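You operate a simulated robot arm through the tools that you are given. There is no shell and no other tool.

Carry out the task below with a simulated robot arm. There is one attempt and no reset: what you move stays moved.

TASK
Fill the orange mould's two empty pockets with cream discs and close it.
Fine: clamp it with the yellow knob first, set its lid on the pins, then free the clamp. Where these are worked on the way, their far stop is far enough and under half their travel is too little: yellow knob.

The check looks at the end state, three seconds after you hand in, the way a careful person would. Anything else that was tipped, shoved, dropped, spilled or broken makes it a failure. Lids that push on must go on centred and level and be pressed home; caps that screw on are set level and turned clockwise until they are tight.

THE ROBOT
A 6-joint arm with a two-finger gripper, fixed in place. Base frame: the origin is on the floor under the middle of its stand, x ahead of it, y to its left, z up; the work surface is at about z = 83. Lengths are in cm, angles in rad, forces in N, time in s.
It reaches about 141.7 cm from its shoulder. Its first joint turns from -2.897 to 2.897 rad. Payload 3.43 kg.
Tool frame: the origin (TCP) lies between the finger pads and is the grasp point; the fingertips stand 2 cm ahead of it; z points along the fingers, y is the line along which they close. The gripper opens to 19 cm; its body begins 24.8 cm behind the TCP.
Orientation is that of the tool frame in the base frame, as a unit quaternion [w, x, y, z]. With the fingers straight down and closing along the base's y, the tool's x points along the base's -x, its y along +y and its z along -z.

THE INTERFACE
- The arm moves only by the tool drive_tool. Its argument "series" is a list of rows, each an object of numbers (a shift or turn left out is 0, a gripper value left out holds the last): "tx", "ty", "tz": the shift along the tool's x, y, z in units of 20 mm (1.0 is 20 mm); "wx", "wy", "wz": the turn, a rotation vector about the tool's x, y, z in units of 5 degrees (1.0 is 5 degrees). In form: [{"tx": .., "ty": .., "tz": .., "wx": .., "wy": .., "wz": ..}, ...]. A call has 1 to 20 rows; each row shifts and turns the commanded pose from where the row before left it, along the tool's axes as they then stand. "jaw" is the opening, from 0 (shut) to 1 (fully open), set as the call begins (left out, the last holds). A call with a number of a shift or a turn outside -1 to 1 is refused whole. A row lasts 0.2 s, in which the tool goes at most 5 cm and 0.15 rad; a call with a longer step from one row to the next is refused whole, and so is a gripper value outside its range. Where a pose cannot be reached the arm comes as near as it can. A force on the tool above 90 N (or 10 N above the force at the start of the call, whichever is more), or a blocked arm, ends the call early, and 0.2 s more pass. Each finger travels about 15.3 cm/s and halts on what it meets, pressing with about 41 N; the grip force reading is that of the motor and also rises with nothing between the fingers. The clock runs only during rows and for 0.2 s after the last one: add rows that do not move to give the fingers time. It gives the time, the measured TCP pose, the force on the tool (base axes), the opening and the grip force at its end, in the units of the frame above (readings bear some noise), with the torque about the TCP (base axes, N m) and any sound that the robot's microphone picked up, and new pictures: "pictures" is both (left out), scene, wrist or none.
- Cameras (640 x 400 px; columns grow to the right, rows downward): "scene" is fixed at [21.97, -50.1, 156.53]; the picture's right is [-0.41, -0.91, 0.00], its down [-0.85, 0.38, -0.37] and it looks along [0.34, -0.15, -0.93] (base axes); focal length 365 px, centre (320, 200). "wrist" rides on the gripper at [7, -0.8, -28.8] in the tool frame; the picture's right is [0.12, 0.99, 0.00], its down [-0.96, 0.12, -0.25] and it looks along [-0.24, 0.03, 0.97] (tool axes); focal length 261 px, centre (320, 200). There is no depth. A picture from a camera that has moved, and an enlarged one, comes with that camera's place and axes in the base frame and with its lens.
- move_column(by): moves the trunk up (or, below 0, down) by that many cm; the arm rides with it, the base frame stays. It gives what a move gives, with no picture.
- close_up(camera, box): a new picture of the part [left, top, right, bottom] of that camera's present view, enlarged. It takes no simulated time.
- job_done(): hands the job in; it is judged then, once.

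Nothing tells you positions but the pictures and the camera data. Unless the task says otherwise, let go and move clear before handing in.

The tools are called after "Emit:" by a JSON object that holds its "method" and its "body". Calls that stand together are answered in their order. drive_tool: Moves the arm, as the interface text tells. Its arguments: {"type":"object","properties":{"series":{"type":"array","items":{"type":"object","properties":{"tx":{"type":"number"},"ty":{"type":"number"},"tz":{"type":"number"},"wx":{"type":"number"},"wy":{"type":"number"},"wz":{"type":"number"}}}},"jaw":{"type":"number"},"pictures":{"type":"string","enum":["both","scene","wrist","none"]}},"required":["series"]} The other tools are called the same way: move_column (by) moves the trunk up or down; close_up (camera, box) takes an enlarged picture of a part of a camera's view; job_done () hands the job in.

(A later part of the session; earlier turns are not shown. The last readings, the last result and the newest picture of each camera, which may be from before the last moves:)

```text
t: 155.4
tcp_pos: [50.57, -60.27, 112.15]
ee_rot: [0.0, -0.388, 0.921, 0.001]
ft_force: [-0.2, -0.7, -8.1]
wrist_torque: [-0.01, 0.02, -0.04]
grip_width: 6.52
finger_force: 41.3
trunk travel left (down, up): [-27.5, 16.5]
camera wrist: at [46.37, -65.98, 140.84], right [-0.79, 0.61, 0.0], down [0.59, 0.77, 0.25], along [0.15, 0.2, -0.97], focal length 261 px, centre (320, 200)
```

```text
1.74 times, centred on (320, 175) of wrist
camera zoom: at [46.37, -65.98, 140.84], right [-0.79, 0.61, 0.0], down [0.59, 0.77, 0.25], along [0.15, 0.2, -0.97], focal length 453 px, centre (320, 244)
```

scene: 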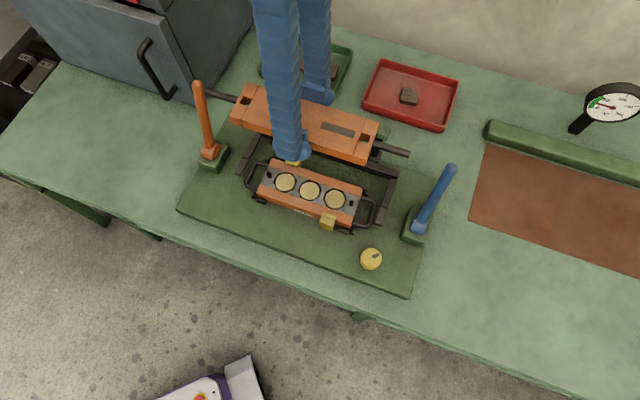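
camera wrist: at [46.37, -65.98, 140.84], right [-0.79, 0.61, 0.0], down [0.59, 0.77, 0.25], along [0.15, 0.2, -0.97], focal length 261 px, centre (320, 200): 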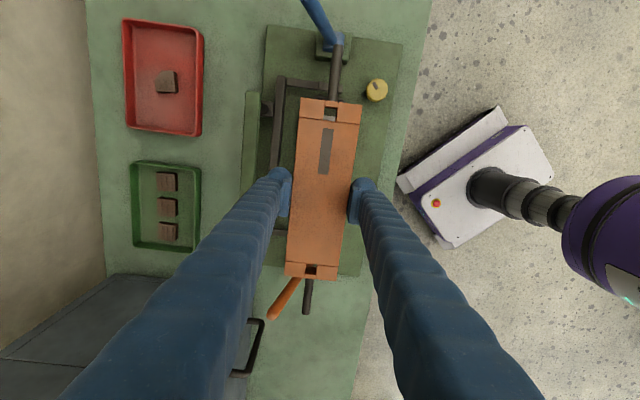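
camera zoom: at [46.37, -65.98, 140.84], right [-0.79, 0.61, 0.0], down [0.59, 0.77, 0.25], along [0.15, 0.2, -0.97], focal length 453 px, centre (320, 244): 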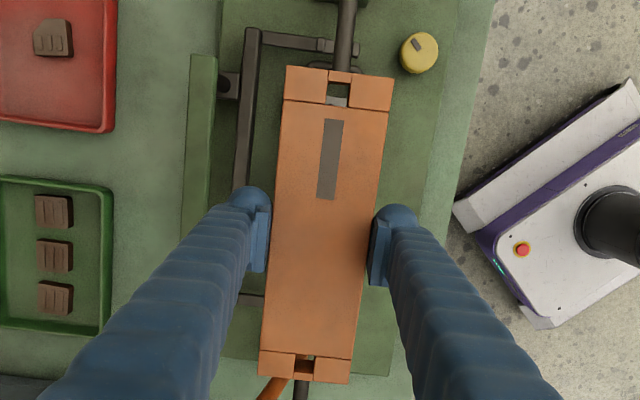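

Emit:
{"method": "drive_tool", "body": {"series": [{"tz": 1}, {"tz": 1}, {"tz": 1}, {"tz": 1}, {"tz": 1}, {"tz": 1}, {"tz": 1}, {"tz": 1}, {}], "pictures": "both"}}

Emit:
{"method": "close_up", "body": {"camera": "wrist", "box": [260, 70, 400, 170]}}

Emit:
{"method": "close_up", "body": {"camera": "scene", "box": [220, 110, 420, 240]}}

```text
t: 157.4
tcp_pos: [50.75, -60.18, 96.0]
ee_rot: [0.0, -0.388, 0.921, 0.0]
ft_force: [-0.8, -0.3, -7.2]
wrist_torque: [0.04, 0.01, -0.01]
grip_width: 6.5
finger_force: 41.2
trunk travel left (down, up): [-27.5, 16.5]
camera wrist: at [46.33, -65.94, 124.75], right [-0.79, 0.61, 0.0], down [0.59, 0.77, 0.25], along [0.15, 0.2, -0.97], focal length 261 px, centre (320, 200)
```

scene: 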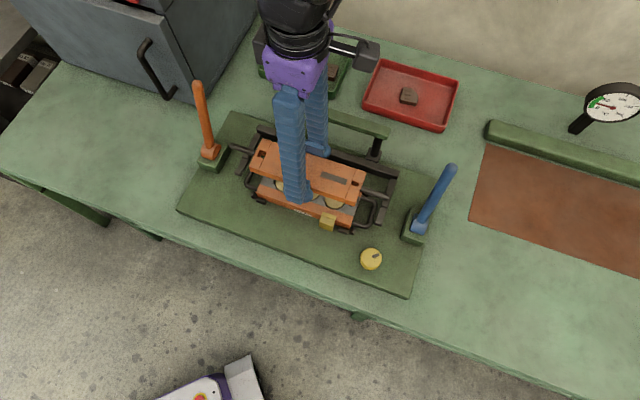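
wrist: 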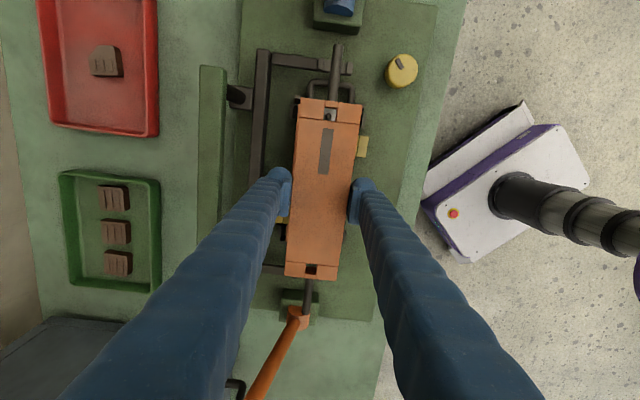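

```text
4.00 times, centred on (330, 120) of wrist
camera zoom: at [46.33, -65.94, 124.75], right [-0.79, 0.61, 0.0], down [0.59, 0.77, 0.25], along [0.15, 0.2, -0.97], focal length 1043 px, centre (280, 520)
```

zoom: 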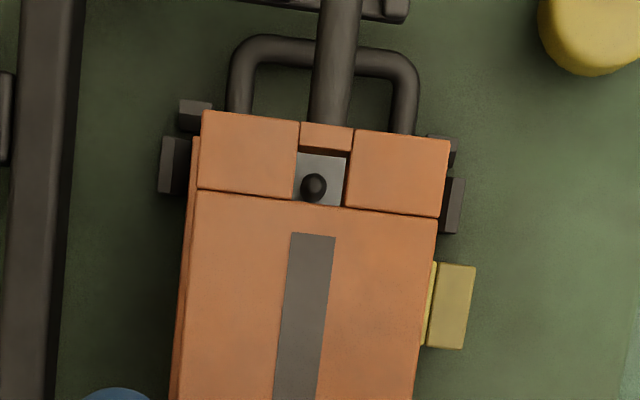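

```text
3.08 times, centred on (320, 175) of scene
camera zoom: at [21.97, -50.1, 156.53], right [-0.41, -0.91, 0.0], down [-0.85, 0.38, -0.37], along [0.34, -0.15, -0.93], focal length 1122 px, centre (320, 277)
```

zoom: 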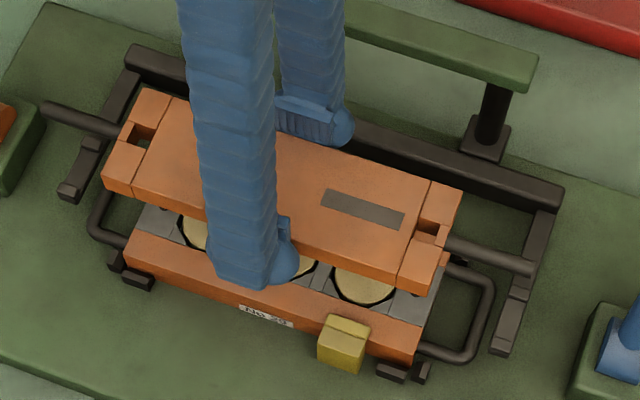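

The pin is visible through the near hole, and the lid needs about 3.4 mm of correction toward image-up. I'll correct and descend to just above the pins.

Emit:
{"method": "drive_tool", "body": {"series": [{"tx": 0.168, "ty": -0.024}, {"tz": 0.7}, {"tz": 0.7}, {"tz": 0.6}, {"tz": 0.5}, {}], "pictures": "none"}}

Emit:
{"method": "close_up", "body": {"camera": "wrist", "box": [260, 70, 400, 170]}}

Emit:
{"method": "close_up", "body": {"camera": "scene", "box": [220, 120, 420, 245]}}

Emit:
{"method": "close_up", "body": {"camera": "wrist", "box": [260, 240, 380, 320]}}

```text
t: 158.8
tcp_pos: [50.31, -60.63, 90.93]
ee_rot: [0.0, -0.389, 0.921, 0.001]
ft_force: [-0.8, 0.1, -8.0]
wrist_torque: [0.04, 0.01, 0.03]
grip_width: 6.48
finger_force: 40.9
trunk travel left (down, up): [-27.5, 16.5]
```

```text
4.00 times, centred on (330, 120) of wrist
camera zoom: at [46.1, -66.3, 119.82], right [-0.79, 0.61, 0.0], down [0.59, 0.77, 0.25], along [0.15, 0.2, -0.97], focal length 1043 px, centre (280, 520)
```

zoom: 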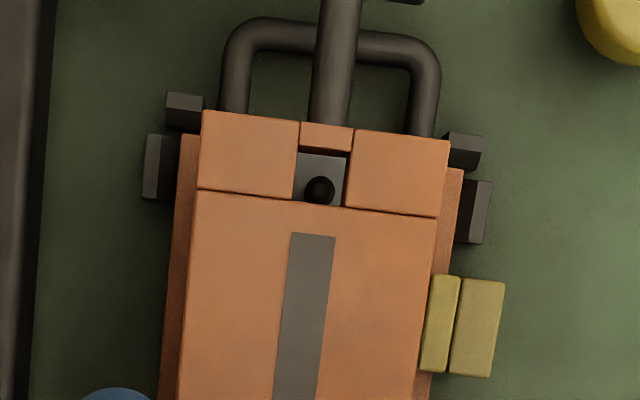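

```text
3.20 times, centred on (320, 182) of scene
camera zoom: at [21.97, -50.1, 156.53], right [-0.41, -0.91, 0.0], down [-0.85, 0.38, -0.37], along [0.34, -0.15, -0.93], focal length 1167 px, centre (320, 256)
```

zoom: 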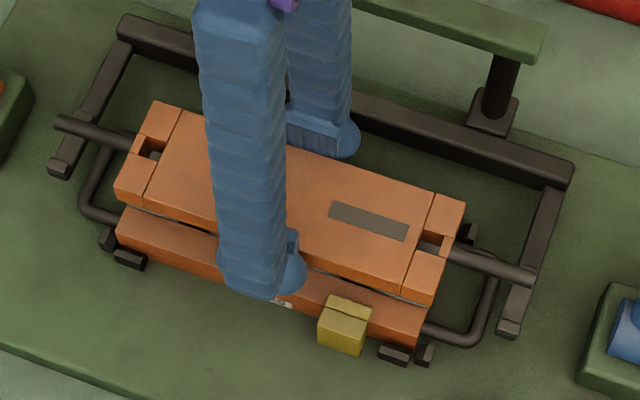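

```text
5.00 times, centred on (320, 280) of wrist
camera zoom: at [46.1, -66.3, 119.82], right [-0.79, 0.61, 0.0], down [0.59, 0.77, 0.25], along [0.15, 0.2, -0.97], focal length 1303 px, centre (320, -200)
```

zoom: 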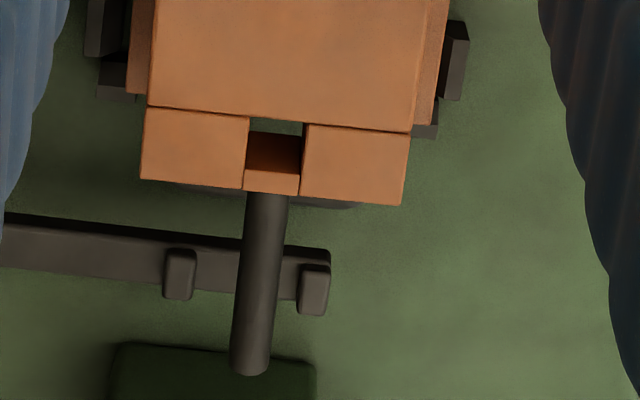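

Both ends look aligned: pin within about 1 mm of the hole centre, the rods above the cradle gaps, and the lid between the clamp pads. I'll lower onto the pins in small steps, watching the forces.

Emit:
{"method": "drive_tool", "body": {"series": [{"tz": 0.2}, {"tz": 0.15}, {}], "pictures": "none"}}

Emit:
{"method": "drive_tool", "body": {"series": [{"tz": 0.12}, {}], "pictures": "none"}}

Emit:
{"method": "drive_tool", "body": {"series": [{"tz": 0.12}, {}], "pictures": "none"}}

Emit:
{"method": "close_up", "body": {"camera": "wrist", "box": [260, 70, 400, 170]}}

Emit:
{"method": "close_up", "body": {"camera": "scene", "box": [220, 120, 420, 245]}}

```text
t: 159.6
tcp_pos: [50.33, -60.61, 90.35]
ee_rot: [0.0, -0.388, 0.922, 0.001]
ft_force: [0.1, 0.3, -7.6]
wrist_torque: [-0.01, 0.0, 0.01]
grip_width: 6.51
finger_force: 40.7
trunk travel left (down, up): [-27.5, 16.5]
```

```text
t: 160.2
tcp_pos: [50.32, -60.71, 90.09]
ee_rot: [0.0, -0.389, 0.921, 0.0]
ft_force: [0.6, 0.6, -7.0]
wrist_torque: [-0.01, 0.0, 0.01]
grip_width: 6.48
finger_force: 41.3
trunk travel left (down, up): [-27.5, 16.5]
```

```text
t: 160.8
tcp_pos: [50.37, -60.59, 89.93]
ee_rot: [0.0, -0.39, 0.921, 0.001]
ft_force: [1.0, 0.2, -7.5]
wrist_torque: [0.01, 0.02, 0.0]
grip_width: 6.5
finger_force: 41.2
trunk travel left (down, up): [-27.5, 16.5]
```

```text
4.00 times, centred on (330, 120) of wrist
camera zoom: at [46.09, -66.28, 118.59], right [-0.79, 0.61, 0.0], down [0.59, 0.77, 0.25], along [0.15, 0.2, -0.97], focal length 1043 px, centre (280, 520)
```

zoom: 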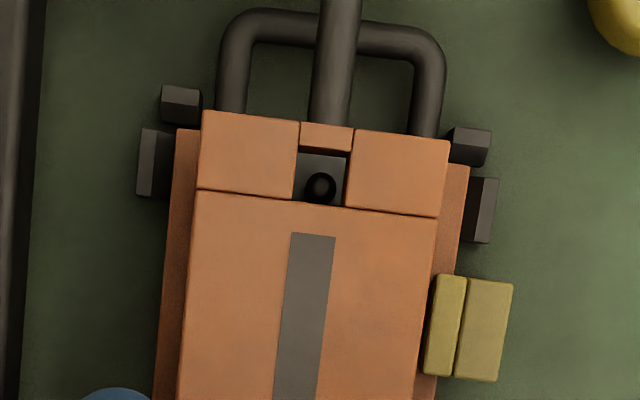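

```text
3.20 times, centred on (320, 182) of scene
camera zoom: at [21.97, -50.1, 156.53], right [-0.41, -0.91, 0.0], down [-0.85, 0.38, -0.37], along [0.34, -0.15, -0.93], focal length 1167 px, centre (320, 256)
```

zoom: 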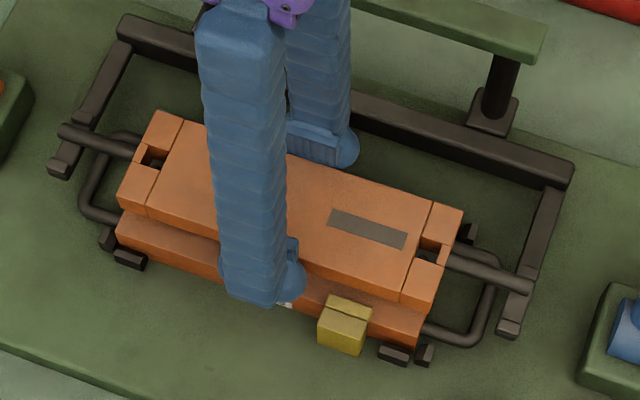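

Emit:
{"method": "drive_tool", "body": {"series": [{"tz": 0.12}, {"tz": 0.12}, {}], "pictures": "none"}}

Emit:
{"method": "drive_tool", "body": {"series": [{"tz": 0.12}, {}], "pictures": "none"}}

Emit:
{"method": "drive_tool", "body": {"series": [{"tz": 0.12}, {}], "pictures": "none"}}

Emit:
{"method": "drive_tool", "body": {"series": [{"tz": 0.1}, {}], "pictures": "none"}}

Emit:
{"method": "close_up", "body": {"camera": "scene", "box": [220, 120, 420, 245]}}

```text
t: 161.6
tcp_pos: [50.58, -60.53, 89.32]
ee_rot: [-0.001, -0.389, 0.921, 0.001]
ft_force: [-0.4, -0.4, -7.9]
wrist_torque: [0.01, 0.0, 0.0]
grip_width: 6.49
finger_force: 41.0
trunk travel left (down, up): [-27.5, 16.5]
```

```text
t: 162.2
tcp_pos: [50.49, -60.49, 89.15]
ee_rot: [0.0, -0.389, 0.921, 0.001]
ft_force: [0.1, 0.0, -6.8]
wrist_torque: [-0.02, -0.03, 0.0]
grip_width: 6.52
finger_force: 40.7
trunk travel left (down, up): [-27.5, 16.5]
```

```text
t: 162.8
tcp_pos: [50.44, -60.48, 88.86]
ee_rot: [0.0, -0.389, 0.921, 0.001]
ft_force: [-0.2, 0.4, -7.5]
wrist_torque: [0.01, -0.01, 0.02]
grip_width: 6.49
finger_force: 40.8
trunk travel left (down, up): [-27.5, 16.5]
```

```text
t: 163.4
tcp_pos: [50.57, -60.54, 88.73]
ee_rot: [-0.001, -0.389, 0.921, 0.001]
ft_force: [2.6, 2.4, -5.7]
wrist_torque: [0.12, -0.17, -0.01]
grip_width: 6.5
finger_force: 41.0
trunk travel left (down, up): [-27.5, 16.5]
```

```text
3.20 times, centred on (320, 182) of scene
camera zoom: at [21.97, -50.1, 156.53], right [-0.41, -0.91, 0.0], down [-0.85, 0.38, -0.37], along [0.34, -0.15, -0.93], focal length 1167 px, centre (320, 256)
```

zoom: 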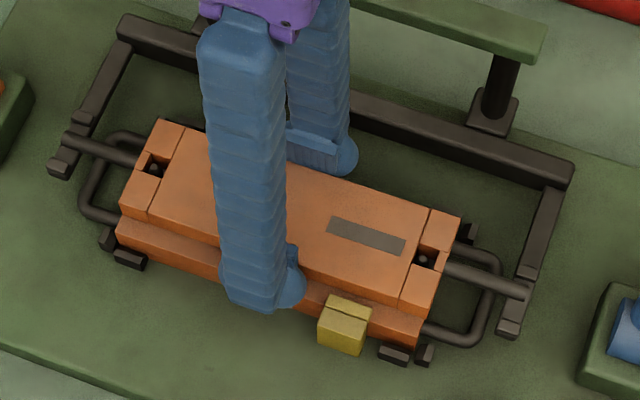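

Emit:
{"method": "close_up", "body": {"camera": "wrist", "box": [290, 80, 370, 130]}}

Emit:
{"method": "close_up", "body": {"camera": "scene", "box": [240, 145, 300, 185]}}

Emit:
{"method": "close_up", "body": {"camera": "scene", "box": [330, 175, 400, 225]}}

Emit:
{"method": "close_up", "body": {"camera": "wrist", "box": [270, 245, 370, 310]}}

```text
8.00 times, centred on (330, 105) of wrist
camera zoom: at [46.14, -66.26, 117.41], right [-0.79, 0.61, 0.0], down [0.59, 0.77, 0.25], along [0.15, 0.2, -0.97], focal length 2085 px, centre (240, 960)
```

zoom: 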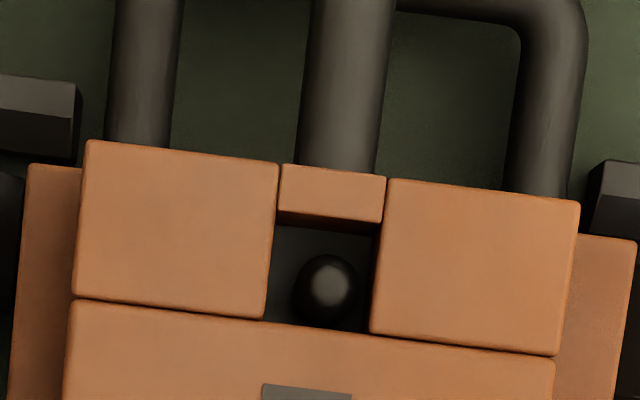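

```text
10.00 times, centred on (270, 165) of scene
camera zoom: at [21.97, -50.1, 156.53], right [-0.41, -0.91, 0.0], down [-0.85, 0.38, -0.37], along [0.34, -0.15, -0.93], focal length 3647 px, centre (820, 550)
```

zoom: 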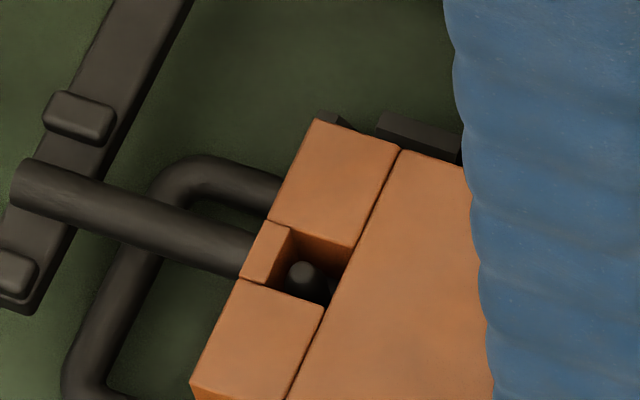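

```text
8.00 times, centred on (365, 200) of scene
camera zoom: at [21.97, -50.1, 156.53], right [-0.41, -0.91, 0.0], down [-0.85, 0.38, -0.37], along [0.34, -0.15, -0.93], focal length 2918 px, centre (-40, 200)
```

zoom: 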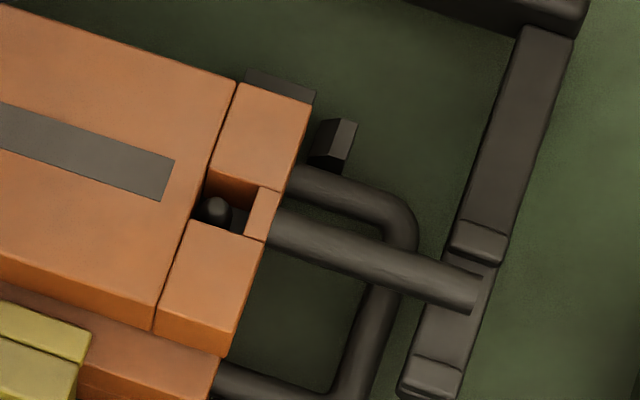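

```text
6.15 times, centred on (320, 278) of wrist
camera zoom: at [46.14, -66.26, 117.41], right [-0.79, 0.61, 0.0], down [0.59, 0.77, 0.25], along [0.15, 0.2, -0.97], focal length 1604 px, centre (320, -277)
```

zoom: 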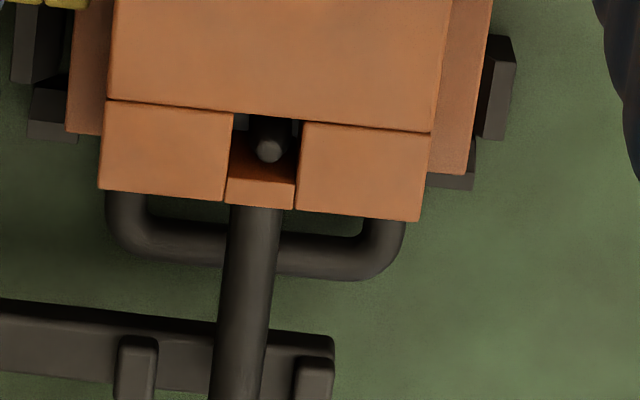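

The pins are in both holes but rubbing lightly on the +axis side. I'll nudge the lid about 1.4 mm along its axis and under 1 mm sideways, then continue down.

Emit:
{"method": "drive_tool", "body": {"series": [{"tx": -0.07, "ty": 0.035}, {}, {}], "pictures": "none"}}

Emit:
{"method": "drive_tool", "body": {"series": [{"tz": 0.06}, {}], "pictures": "none"}}

Emit:
{"method": "close_up", "body": {"camera": "wrist", "box": [290, 80, 370, 130]}}

Emit:
{"method": "close_up", "body": {"camera": "wrist", "box": [270, 245, 370, 310]}}

```text
t: 164.2
tcp_pos: [50.55, -60.28, 88.66]
ee_rot: [-0.001, -0.389, 0.921, 0.001]
ft_force: [0.4, 0.3, -7.8]
wrist_torque: [-0.02, 0.0, 0.0]
grip_width: 6.49
finger_force: 41.4
trunk travel left (down, up): [-27.5, 16.5]
```

```text
t: 164.8
tcp_pos: [50.45, -60.42, 88.59]
ee_rot: [0.0, -0.389, 0.921, 0.0]
ft_force: [0.3, -0.3, -7.7]
wrist_torque: [0.03, -0.01, -0.02]
grip_width: 6.49
finger_force: 40.8
trunk travel left (down, up): [-27.5, 16.5]
```

```text
8.00 times, centred on (330, 105) of wrist
camera zoom: at [46.18, -66.14, 117.3], right [-0.79, 0.61, 0.0], down [0.59, 0.77, 0.25], along [0.15, 0.2, -0.97], focal length 2085 px, centre (240, 960)
```

zoom: 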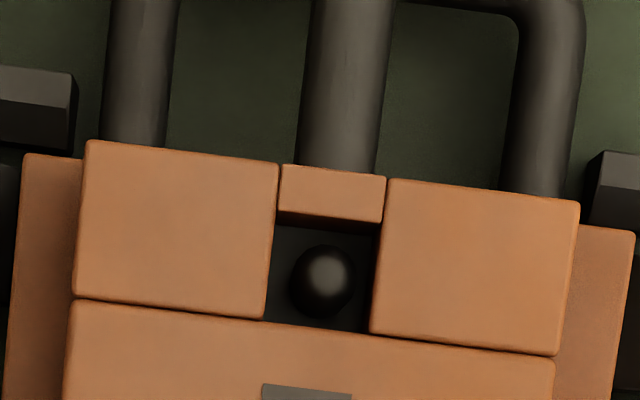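

```text
6.15 times, centred on (320, 278) of wrist
camera zoom: at [46.18, -66.14, 117.3], right [-0.79, 0.61, 0.0], down [0.59, 0.77, 0.25], along [0.15, 0.2, -0.97], focal length 1604 px, centre (320, -277)
```

zoom: 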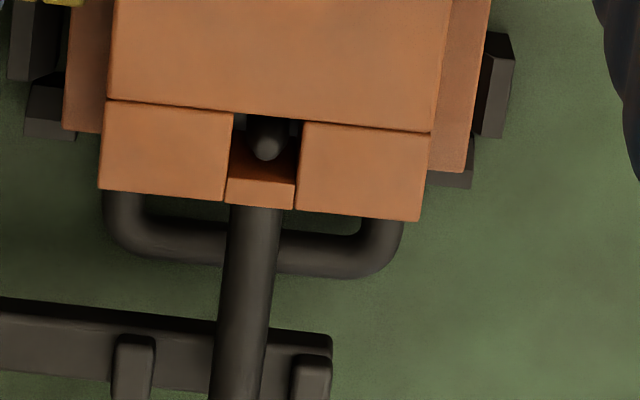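

Emit:
{"method": "drive_tool", "body": {"series": [{"tz": 0.08}, {}], "pictures": "none"}}

Emit:
{"method": "drive_tool", "body": {"series": [{"tz": 0.08}, {}], "pictures": "none"}}

Emit:
{"method": "drive_tool", "body": {"series": [{"tz": 0.08}, {}], "pictures": "none"}}

Emit:
{"method": "close_up", "body": {"camera": "scene", "box": [240, 140, 400, 240]}}

```text
t: 165.4
tcp_pos: [50.4, -60.45, 88.38]
ee_rot: [0.0, -0.389, 0.921, 0.001]
ft_force: [0.3, -0.3, -7.7]
wrist_torque: [0.01, -0.01, -0.01]
grip_width: 6.49
finger_force: 41.3
trunk travel left (down, up): [-27.5, 16.5]
```

```text
t: 166.0
tcp_pos: [50.49, -60.46, 88.3]
ee_rot: [0.0, -0.39, 0.921, 0.0]
ft_force: [-2.2, 1.1, 3.2]
wrist_torque: [0.24, 0.15, -0.03]
grip_width: 6.51
finger_force: 41.1
trunk travel left (down, up): [-27.5, 16.5]
```

```text
t: 166.6
tcp_pos: [50.46, -60.48, 88.25]
ee_rot: [0.0, -0.389, 0.921, 0.0]
ft_force: [-1.4, 1.9, 20.2]
wrist_torque: [0.36, 0.29, -0.01]
grip_width: 6.49
finger_force: 41.3
trunk travel left (down, up): [-27.5, 16.5]
```

```text
4.00 times, centred on (320, 190) of scene
camera zoom: at [21.97, -50.1, 156.53], right [-0.41, -0.91, 0.0], down [-0.85, 0.38, -0.37], along [0.34, -0.15, -0.93], focal length 1459 px, centre (320, 240)
```

zoom: 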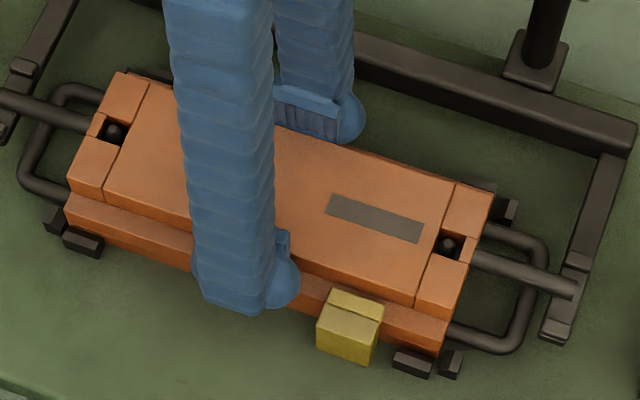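

The lid has bottomed out at the expected height with both pins in their holes. I'll ease the load, release it and rise to inspect.

Emit:
{"method": "drive_tool", "body": {"series": [{"tz": -0.06}, {}], "pictures": "none"}}

Emit:
{"method": "drive_tool", "body": {"series": [{}, {}, {}], "jaw": 0.42, "pictures": "none"}}

Emit:
{"method": "drive_tool", "body": {"series": [{"tz": -0.5}, {"tz": -1}, {"tz": -1}, {"tz": -1}, {"tz": -1}, {"tz": -1}, {}], "pictures": "both"}}

Emit:
{"method": "close_up", "body": {"camera": "scene", "box": [240, 140, 400, 240]}}

Emit:
{"method": "close_up", "body": {"camera": "wrist", "box": [260, 60, 400, 280]}}

```text
t: 167.2
tcp_pos: [50.36, -60.4, 88.28]
ee_rot: [0.001, -0.389, 0.921, -0.001]
ft_force: [1.2, -1.7, 14.6]
wrist_torque: [-0.25, -0.19, -0.01]
grip_width: 6.5
finger_force: 41.5
trunk travel left (down, up): [-27.5, 16.5]
```

```text
t: 168.0
tcp_pos: [50.44, -60.42, 88.27]
ee_rot: [0.0, -0.389, 0.921, 0.0]
ft_force: [-0.4, 0.4, -0.1]
wrist_torque: [0.01, -0.02, 0.02]
grip_width: 7.99
finger_force: 0.0
trunk travel left (down, up): [-27.5, 16.5]
```

```text
t: 169.6
tcp_pos: [50.55, -60.38, 99.25]
ee_rot: [0.001, -0.389, 0.921, 0.0]
ft_force: [0.3, 0.2, 0.4]
wrist_torque: [-0.01, 0.0, 0.02]
grip_width: 7.98
finger_force: 0.0
trunk travel left (down, up): [-27.5, 16.5]
camera wrist: at [46.16, -66.06, 128.0], right [-0.79, 0.61, 0.0], down [0.59, 0.77, 0.25], along [0.15, 0.2, -0.97], focal length 261 px, centre (320, 200)
```

scene: 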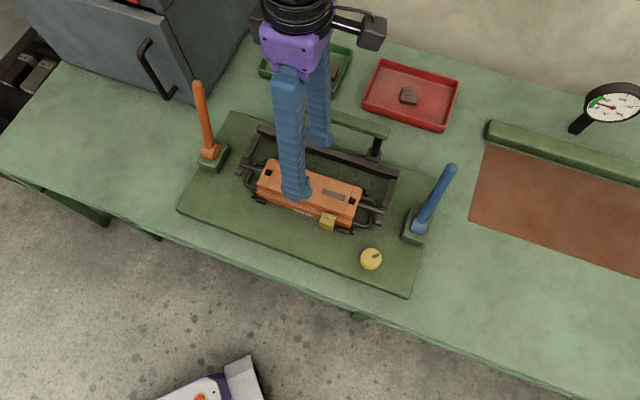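
wrist: 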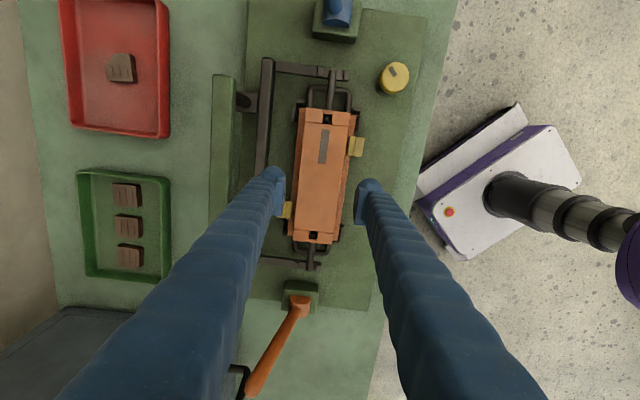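

```text
4.00 times, centred on (320, 190) of scene
camera zoom: at [21.97, -50.1, 156.53], right [-0.41, -0.91, 0.0], down [-0.85, 0.38, -0.37], along [0.34, -0.15, -0.93], focal length 1459 px, centre (320, 240)
```

zoom: 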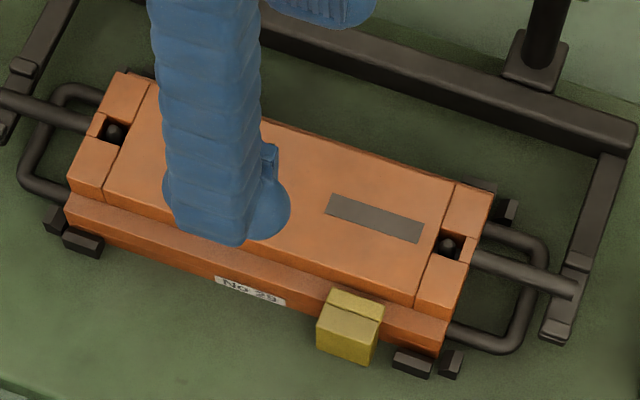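

```text
1.82 times, centred on (330, 170) of wrist
camera zoom: at [46.16, -66.06, 128.0], right [-0.79, 0.61, 0.0], down [0.59, 0.77, 0.25], along [0.15, 0.2, -0.97], focal length 474 px, centre (302, 254)
```

zoom: 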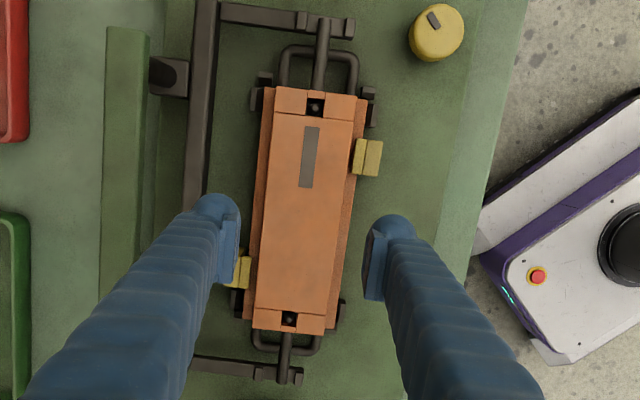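

Emit:
{"method": "close_up", "body": {"camera": "scene", "box": [245, 150, 305, 200]}}

Emit:
{"method": "close_up", "body": {"camera": "scene", "box": [330, 175, 400, 235]}}

Emit:
{"method": "close_up", "body": {"camera": "wrist", "box": [290, 90, 370, 140]}}

Emit:
{"method": "close_up", "body": {"camera": "wrist", "box": [275, 215, 355, 270]}}

```text
8.00 times, centred on (275, 175) of scene
camera zoom: at [21.97, -50.1, 156.53], right [-0.41, -0.91, 0.0], down [-0.85, 0.38, -0.37], along [0.34, -0.15, -0.93], focal length 2918 px, centre (680, 400)
```

zoom: 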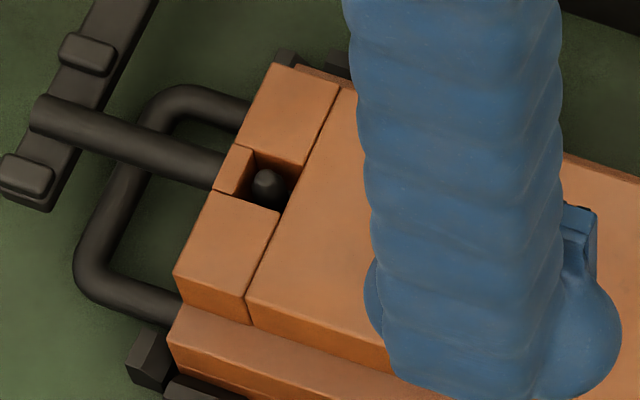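

```text
6.67 times, centred on (365, 205) of scene
camera zoom: at [21.97, -50.1, 156.53], right [-0.41, -0.91, 0.0], down [-0.85, 0.38, -0.37], along [0.34, -0.15, -0.93], focal length 2431 px, centre (20, 167)
```

zoom: 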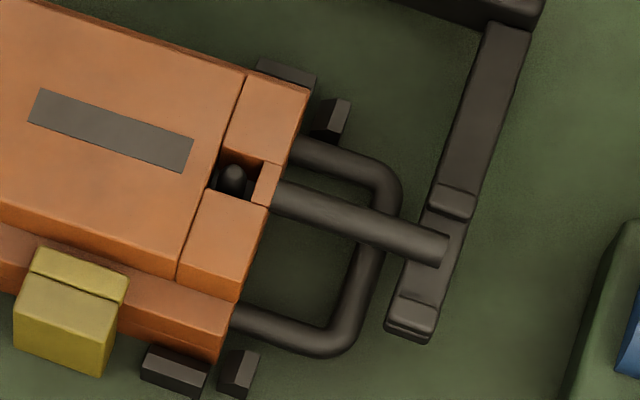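

```text
8.00 times, centred on (330, 115) of wrist
camera zoom: at [46.16, -66.06, 128.0], right [-0.79, 0.61, 0.0], down [0.59, 0.77, 0.25], along [0.15, 0.2, -0.97], focal length 2085 px, centre (240, 880)
```

zoom: 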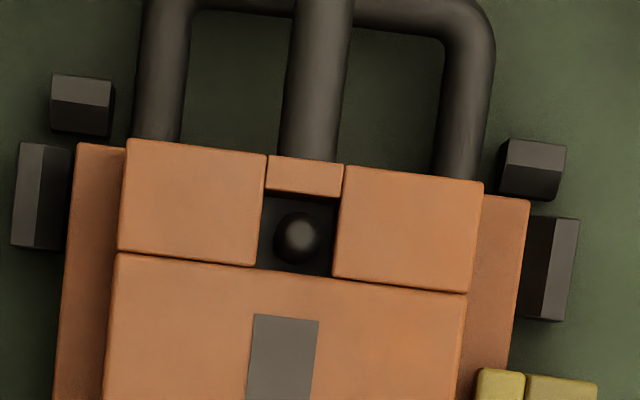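

```text
7.27 times, centred on (315, 242) of wrist
camera zoom: at [46.16, -66.06, 128.0], right [-0.79, 0.61, 0.0], down [0.59, 0.77, 0.25], along [0.15, 0.2, -0.97], focal length 1896 px, centre (356, -109)
```

zoom: 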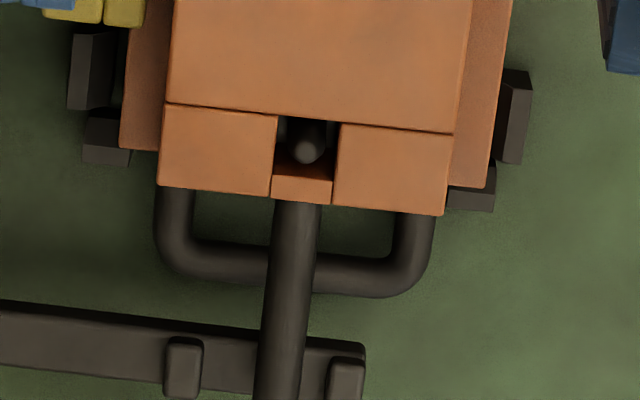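

The lid is seated, centred on both pins. For good measure I'll close the fingers and press it down lightly at the middle.

Emit:
{"method": "drive_tool", "body": {"series": [{"tz": 0.8}, {"tz": 0.8}, {"tz": 0.8}, {"tz": 0.8}, {"tz": 0.8}, {}], "jaw": 0.0, "pictures": "none"}}

Emit:
{"method": "drive_tool", "body": {"series": [{"tz": 0.12}, {}], "pictures": "none"}}

Emit:
{"method": "drive_tool", "body": {"series": [{"tz": 0.1}, {}], "pictures": "none"}}

Emit:
{"method": "drive_tool", "body": {"series": [{"tz": 0.08}, {}], "pictures": "wrist"}}

```text
t: 171.0
tcp_pos: [50.48, -60.31, 91.24]
ee_rot: [0.0, -0.389, 0.921, 0.0]
ft_force: [-0.4, -0.9, 0.7]
wrist_torque: [0.02, -0.02, 0.01]
grip_width: 0.0
finger_force: 34.5
trunk travel left (down, up): [-27.5, 16.5]
```

```text
t: 171.6
tcp_pos: [50.65, -60.44, 90.95]
ee_rot: [0.001, -0.389, 0.921, 0.0]
ft_force: [0.2, 1.1, 0.0]
wrist_torque: [0.02, 0.0, -0.01]
grip_width: 0.0
finger_force: 34.1
trunk travel left (down, up): [-27.5, 16.5]
```

```text
t: 172.2
tcp_pos: [50.4, -60.47, 90.73]
ee_rot: [0.0, -0.389, 0.921, 0.001]
ft_force: [-0.3, -0.1, 0.1]
wrist_torque: [0.03, -0.03, 0.0]
grip_width: 0.0
finger_force: 34.4
trunk travel left (down, up): [-27.5, 16.5]
```

```text
t: 172.8
tcp_pos: [50.5, -60.45, 90.65]
ee_rot: [-0.001, -0.389, 0.921, 0.001]
ft_force: [-0.1, -0.5, -1.1]
wrist_torque: [0.01, -0.01, 0.03]
grip_width: 0.0
finger_force: 34.6
trunk travel left (down, up): [-27.5, 16.5]
camera wrist: at [46.17, -66.08, 119.39], right [-0.79, 0.61, 0.0], down [0.59, 0.77, 0.25], along [0.15, 0.2, -0.97], focal length 261 px, centre (320, 200)
```

wrist: 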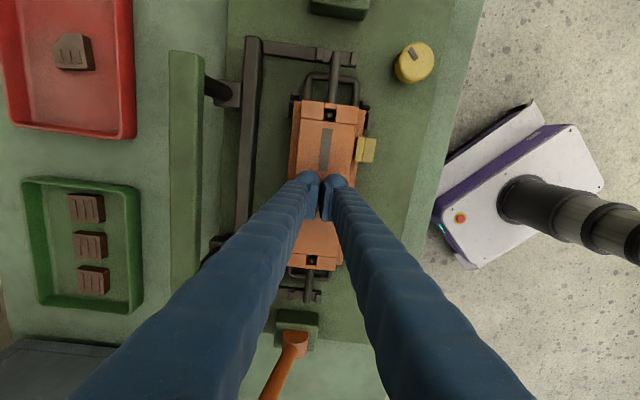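

Emit:
{"method": "drive_tool", "body": {"series": [{"tz": 0.08}, {}], "pictures": "none"}}

Emit:
{"method": "drive_tool", "body": {"series": [{"tz": 0.08}, {}], "pictures": "none"}}

Emit:
{"method": "drive_tool", "body": {"series": [{"tz": 0.08}, {}], "pictures": "none"}}

```text
t: 173.4
tcp_pos: [50.56, -60.44, 90.53]
ee_rot: [0.0, -0.389, 0.921, 0.0]
ft_force: [-0.5, -0.4, 0.2]
wrist_torque: [0.03, 0.01, 0.0]
grip_width: 0.0
finger_force: 33.6
trunk travel left (down, up): [-27.5, 16.5]
```

```text
t: 174.0
tcp_pos: [50.35, -60.44, 90.31]
ee_rot: [0.0, -0.389, 0.921, 0.001]
ft_force: [0.2, -0.8, 0.4]
wrist_torque: [-0.03, 0.0, 0.0]
grip_width: 0.0
finger_force: 34.5
trunk travel left (down, up): [-27.5, 16.5]
```

```text
t: 174.6
tcp_pos: [50.38, -60.29, 90.12]
ee_rot: [0.0, -0.389, 0.921, 0.001]
ft_force: [0.0, 0.8, -0.4]
wrist_torque: [0.01, -0.01, 0.0]
grip_width: 0.0
finger_force: 33.7
trunk travel left (down, up): [-27.5, 16.5]
```

Emit:
{"method": "drive_tool", "body": {"series": [{"tz": 0.08}, {}], "pictures": "none"}}

Emit:
{"method": "drive_tool", "body": {"series": [{"tz": 0.08}, {}], "pictures": "none"}}

Emit:
{"method": "drive_tool", "body": {"series": [{"tz": 0.08}, {}], "pictures": "none"}}

Emit:
{"method": "drive_tool", "body": {"series": [{"tz": 0.08}, {}], "pictures": "none"}}

```text
t: 175.2
tcp_pos: [50.41, -60.3, 89.95]
ee_rot: [0.0, -0.389, 0.921, -0.001]
ft_force: [0.2, -0.6, -1.2]
wrist_torque: [0.0, -0.02, 0.03]
grip_width: 0.0
finger_force: 34.3
trunk travel left (down, up): [-27.5, 16.5]
```

```text
t: 175.8
tcp_pos: [50.55, -60.37, 89.99]
ee_rot: [0.0, -0.389, 0.921, 0.0]
ft_force: [-1.3, 0.4, 11.6]
wrist_torque: [0.0, 0.06, -0.03]
grip_width: 0.58
finger_force: 33.8
trunk travel left (down, up): [-27.5, 16.5]
```

```text
t: 176.4
tcp_pos: [50.49, -60.44, 89.91]
ee_rot: [0.001, -0.39, 0.921, -0.002]
ft_force: [-1.4, 2.8, 30.1]
wrist_torque: [0.05, 0.11, -0.02]
grip_width: 0.63
finger_force: 34.3
trunk travel left (down, up): [-27.5, 16.5]
```

```text
t: 177.0
tcp_pos: [50.43, -60.37, 89.73]
ee_rot: [0.001, -0.389, 0.921, -0.003]
ft_force: [-1.3, -0.2, 52.7]
wrist_torque: [0.12, 0.08, -0.01]
grip_width: 0.61
finger_force: 34.8
trunk travel left (down, up): [-27.5, 16.5]
```

The lid is firmly home (52 N press, no give). Now I'll rise and go back to the yellow knob to free the clamp.

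Emit:
{"method": "drive_tool", "body": {"series": [{"tz": -0.5}, {"tz": -1}, {"tz": -1}, {"tz": -1}, {"tz": -1}, {"tz": -1}, {"tz": -1}, {"tz": -1}, {"tz": -1}, {"tz": -1}, {"tz": -1}, {"tz": -0.6}, {}], "jaw": 0.1, "pictures": "scene"}}

Emit:
{"method": "drive_tool", "body": {"series": [{"wz": 1}, {"wz": 1}, {"wz": 1}, {"wz": 1}, {"wz": 1}, {"wz": 1}, {"wz": 1}, {"wz": 1}, {"wz": 1}, {"wz": 1}, {"wz": 1}, {"wz": 1}, {"wz": 1}, {"wz": 1}, {"wz": 1}, {"wz": 1}, {"wz": 1}, {"wz": 1}, {"wz": 1}, {"wz": 1}], "jaw": 0.29, "pictures": "none"}}

Emit:
{"method": "close_up", "body": {"camera": "scene", "box": [240, 140, 400, 240]}}

```text
t: 179.8
tcp_pos: [50.51, -60.35, 111.73]
ee_rot: [0.0, -0.39, 0.921, 0.0]
ft_force: [-0.8, 0.3, -0.2]
wrist_torque: [-0.02, 0.02, -0.03]
grip_width: 1.9
finger_force: 0.0
trunk travel left (down, up): [-27.5, 16.5]
```

scene: 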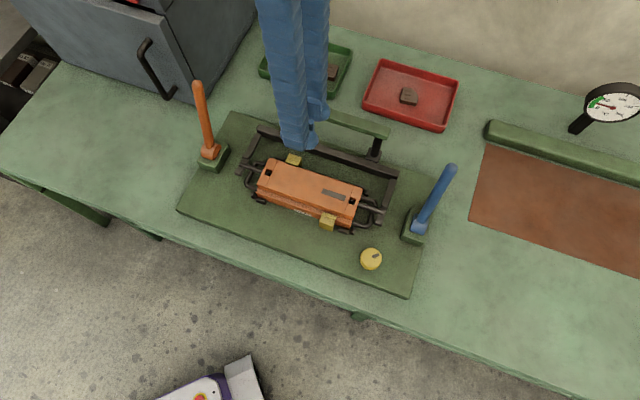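

```text
t: 184.0
tcp_pos: [50.37, -60.41, 111.72]
ee_rot: [0.0, 0.456, 0.89, 0.0]
ft_force: [0.0, -0.4, -0.2]
wrist_torque: [-0.03, 0.04, -0.03]
grip_width: 5.48
finger_force: 0.1
trunk travel left (down, up): [-27.5, 16.5]
```

```text
4.00 times, centred on (320, 190) of scene
camera zoom: at [21.97, -50.1, 156.53], right [-0.41, -0.91, 0.0], down [-0.85, 0.38, -0.37], along [0.34, -0.15, -0.93], focal length 1459 px, centre (320, 240)
```

zoom: 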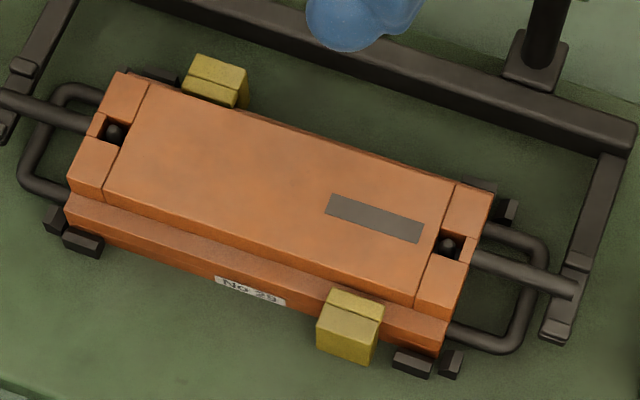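

Emit:
{"method": "drive_tool", "body": {"series": [{"wz": 1}, {"wz": 1}, {"wz": 0.4}, {"tx": 0.131, "ty": -0.926}, {"tx": 0.131, "ty": -0.926}, {"tx": 0.131, "ty": -0.926}, {"tx": 0.131, "ty": -0.926}, {"tx": 0.131, "ty": -0.926}, {"tx": 0.131, "ty": -0.926}, {"tx": 0.131, "ty": -0.926}, {"tx": 0.131, "ty": -0.926}, {"tx": 0.131, "ty": -0.926}, {"tx": 0.131, "ty": -0.926}, {}], "jaw": 0.29, "pictures": "wrist"}}

Emit:
{"method": "drive_tool", "body": {"series": [{"tz": 1}, {"tz": 1}, {"tz": 1}, {"tz": 1}, {"tz": 1}, {"tz": 1}, {"tz": 1}, {"tz": 1}, {"tz": 1}, {"tz": 1}, {}], "pictures": "both"}}

Emit:
{"method": "close_up", "body": {"camera": "wrist", "box": [240, 120, 480, 320]}}

Emit:
{"method": "close_up", "body": {"camera": "wrist", "box": [260, 130, 380, 230]}}

```text
t: 187.0
tcp_pos: [32.54, -65.46, 111.72]
ee_rot: [0.001, 0.546, 0.838, 0.0]
ft_force: [0.4, 0.0, -1.0]
wrist_torque: [0.01, 0.04, 0.02]
grip_width: 5.52
finger_force: 0.0
trunk travel left (down, up): [-27.5, 16.5]
camera wrist: at [28.85, -59.42, 140.48], right [0.86, 0.51, 0.0], down [0.49, -0.83, 0.25], along [0.13, -0.21, -0.97], focal length 261 px, centre (320, 200)
```

wrist: 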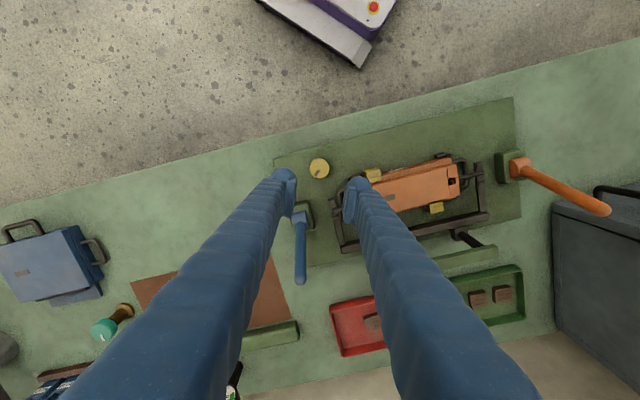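

```text
t: 189.4
tcp_pos: [32.52, -65.54, 91.86]
ee_rot: [0.0, 0.545, 0.838, 0.0]
ft_force: [0.4, -0.6, -0.3]
wrist_torque: [0.03, -0.05, 0.0]
grip_width: 5.52
finger_force: 0.1
trunk travel left (down, up): [-27.5, 16.5]
camera wrist: at [28.88, -59.48, 120.54], right [0.86, 0.51, 0.0], down [0.49, -0.83, 0.25], along [0.13, -0.21, -0.97], focal length 261 px, centre (320, 200)
```

scene: 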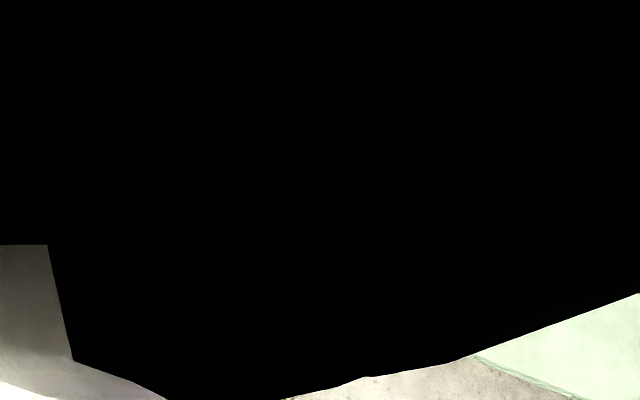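
wrist: 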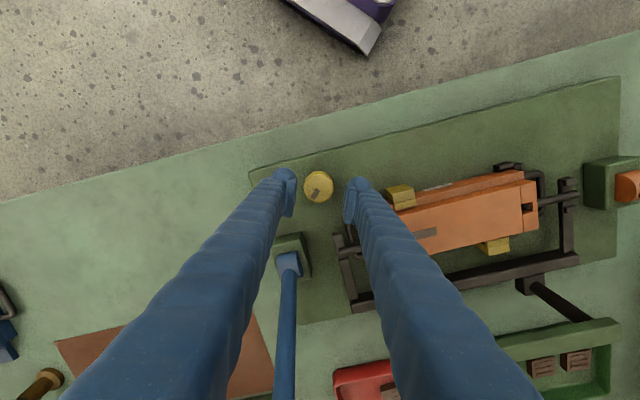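

```text
2.00 times, centred on (360, 220) of wrist
camera zoom: at [28.88, -59.48, 120.54], right [0.86, 0.51, 0.0], down [0.49, -0.83, 0.25], along [0.13, -0.21, -0.97], focal length 521 px, centre (240, 160)
```

zoom: 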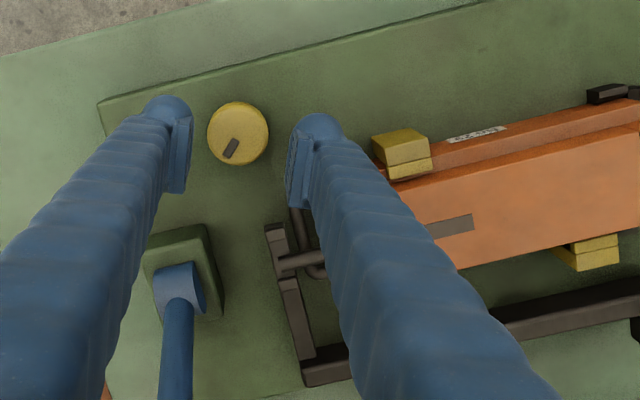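

```text
4.00 times, centred on (320, 180) of wrist
camera zoom: at [28.88, -59.48, 120.54], right [0.86, 0.51, 0.0], down [0.49, -0.83, 0.25], along [0.13, -0.21, -0.97], focal length 1043 px, centre (320, 280)
```

zoom: 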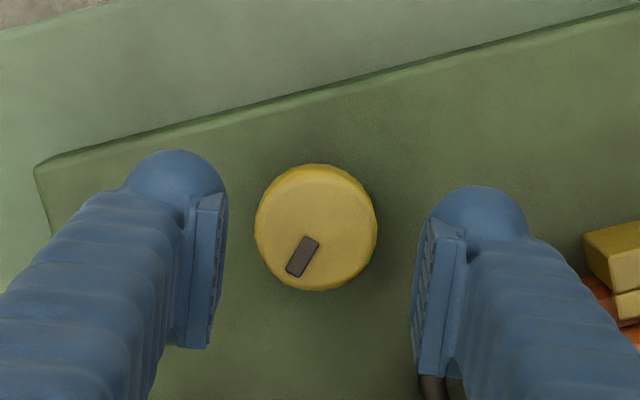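

Emit:
{"method": "drive_tool", "body": {"series": [{"tx": 0.03, "ty": -0.07}, {"tz": 0.8}, {"tz": 0.8}, {"tz": 0.6}, {"tz": 0.3}, {}], "pictures": "none"}}

Emit:
{"method": "drive_tool", "body": {"series": [{"tz": 0.12}, {"tz": 0.1}, {}], "pictures": "wrist"}}

Emit:
{"method": "close_up", "body": {"camera": "wrist", "box": [240, 120, 480, 320]}}

Emit:
{"method": "close_up", "body": {"camera": "wrist", "box": [260, 130, 380, 230]}}

```text
t: 190.8
tcp_pos: [32.3, -65.53, 86.75]
ee_rot: [0.0, 0.545, 0.838, 0.0]
ft_force: [0.8, 0.2, 0.3]
wrist_torque: [-0.02, 0.0, -0.01]
grip_width: 5.52
finger_force: 0.0
trunk travel left (down, up): [-27.5, 16.5]
```

```text
t: 191.6
tcp_pos: [32.32, -65.43, 86.3]
ee_rot: [0.0, 0.546, 0.838, 0.0]
ft_force: [-0.5, 1.2, -1.1]
wrist_torque: [-0.04, 0.03, -0.01]
grip_width: 5.51
finger_force: 0.1
trunk travel left (down, up): [-27.5, 16.5]
camera wrist: at [28.65, -59.43, 115.05], right [0.86, 0.51, 0.0], down [0.49, -0.83, 0.25], along [0.13, -0.21, -0.97], focal length 261 px, centre (320, 200)
```

wrist: 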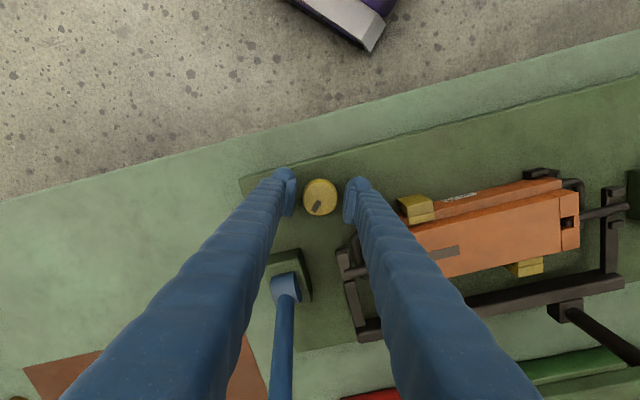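

```text
2.00 times, centred on (360, 220) of wrist
camera zoom: at [28.65, -59.43, 115.05], right [0.86, 0.51, 0.0], down [0.49, -0.83, 0.25], along [0.13, -0.21, -0.97], focal length 521 px, centre (240, 160)
```

zoom: 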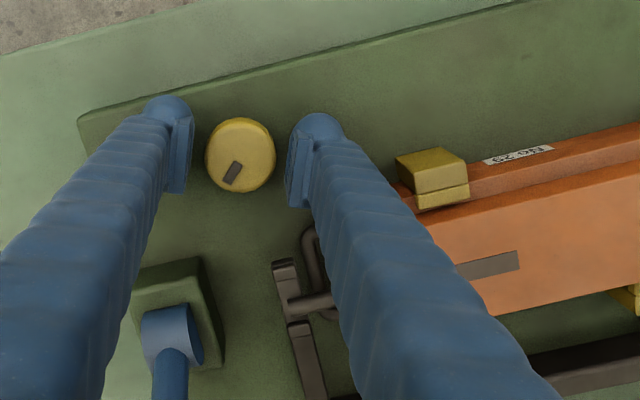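

```text
4.00 times, centred on (320, 180) of wrist
camera zoom: at [28.65, -59.43, 115.05], right [0.86, 0.51, 0.0], down [0.49, -0.83, 0.25], along [0.13, -0.21, -0.97], focal length 1043 px, centre (320, 280)
```

zoom: 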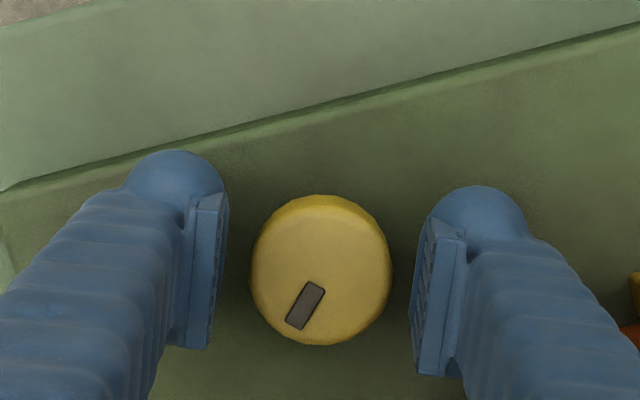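

Emit:
{"method": "drive_tool", "body": {"series": [{}, {}, {}], "jaw": 0.18, "pictures": "none"}}

Emit:
{"method": "drive_tool", "body": {"series": [{"wz": -1}, {"wz": -1}, {"wz": -1}, {"wz": -1}, {}], "pictures": "wrist"}}

Emit:
{"method": "close_up", "body": {"camera": "wrist", "box": [240, 120, 480, 320]}}

```text
t: 192.4
tcp_pos: [32.3, -65.4, 86.32]
ee_rot: [0.0, 0.547, 0.837, 0.0]
ft_force: [4.7, 3.0, -1.2]
wrist_torque: [0.03, -0.08, 0.0]
grip_width: 4.04
finger_force: 44.5
trunk travel left (down, up): [-27.5, 16.5]
```

```text
t: 193.6
tcp_pos: [32.32, -65.41, 86.23]
ee_rot: [0.0, 0.392, 0.92, -0.001]
ft_force: [0.0, -0.1, -2.8]
wrist_torque: [0.05, 0.07, 0.01]
grip_width: 4.05
finger_force: 45.4
trunk travel left (down, up): [-27.5, 16.5]
camera wrist: at [26.77, -61.06, 115.05], right [0.63, 0.77, 0.0], down [0.75, -0.61, 0.25], along [0.19, -0.16, -0.97], focal length 261 px, centre (320, 200)
```

wrist: 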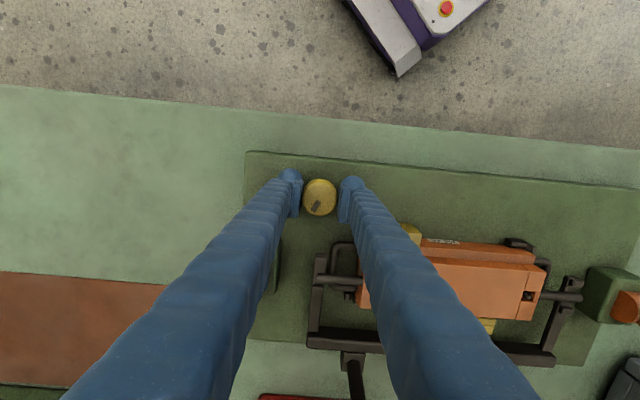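

```text
2.00 times, centred on (360, 220) of wrist
camera zoom: at [26.77, -61.06, 115.05], right [0.63, 0.77, 0.0], down [0.75, -0.61, 0.25], along [0.19, -0.16, -0.97], focal length 521 px, centre (240, 160)
```

zoom: 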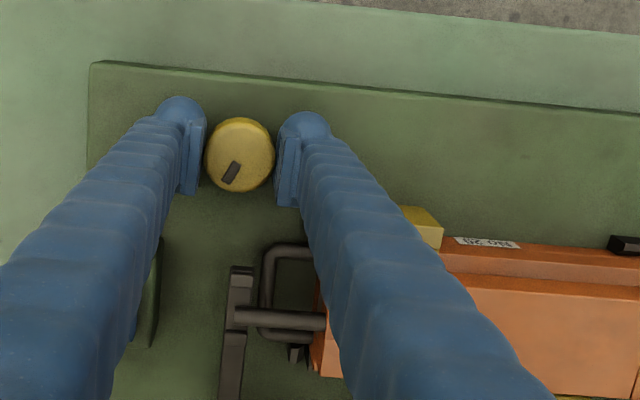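

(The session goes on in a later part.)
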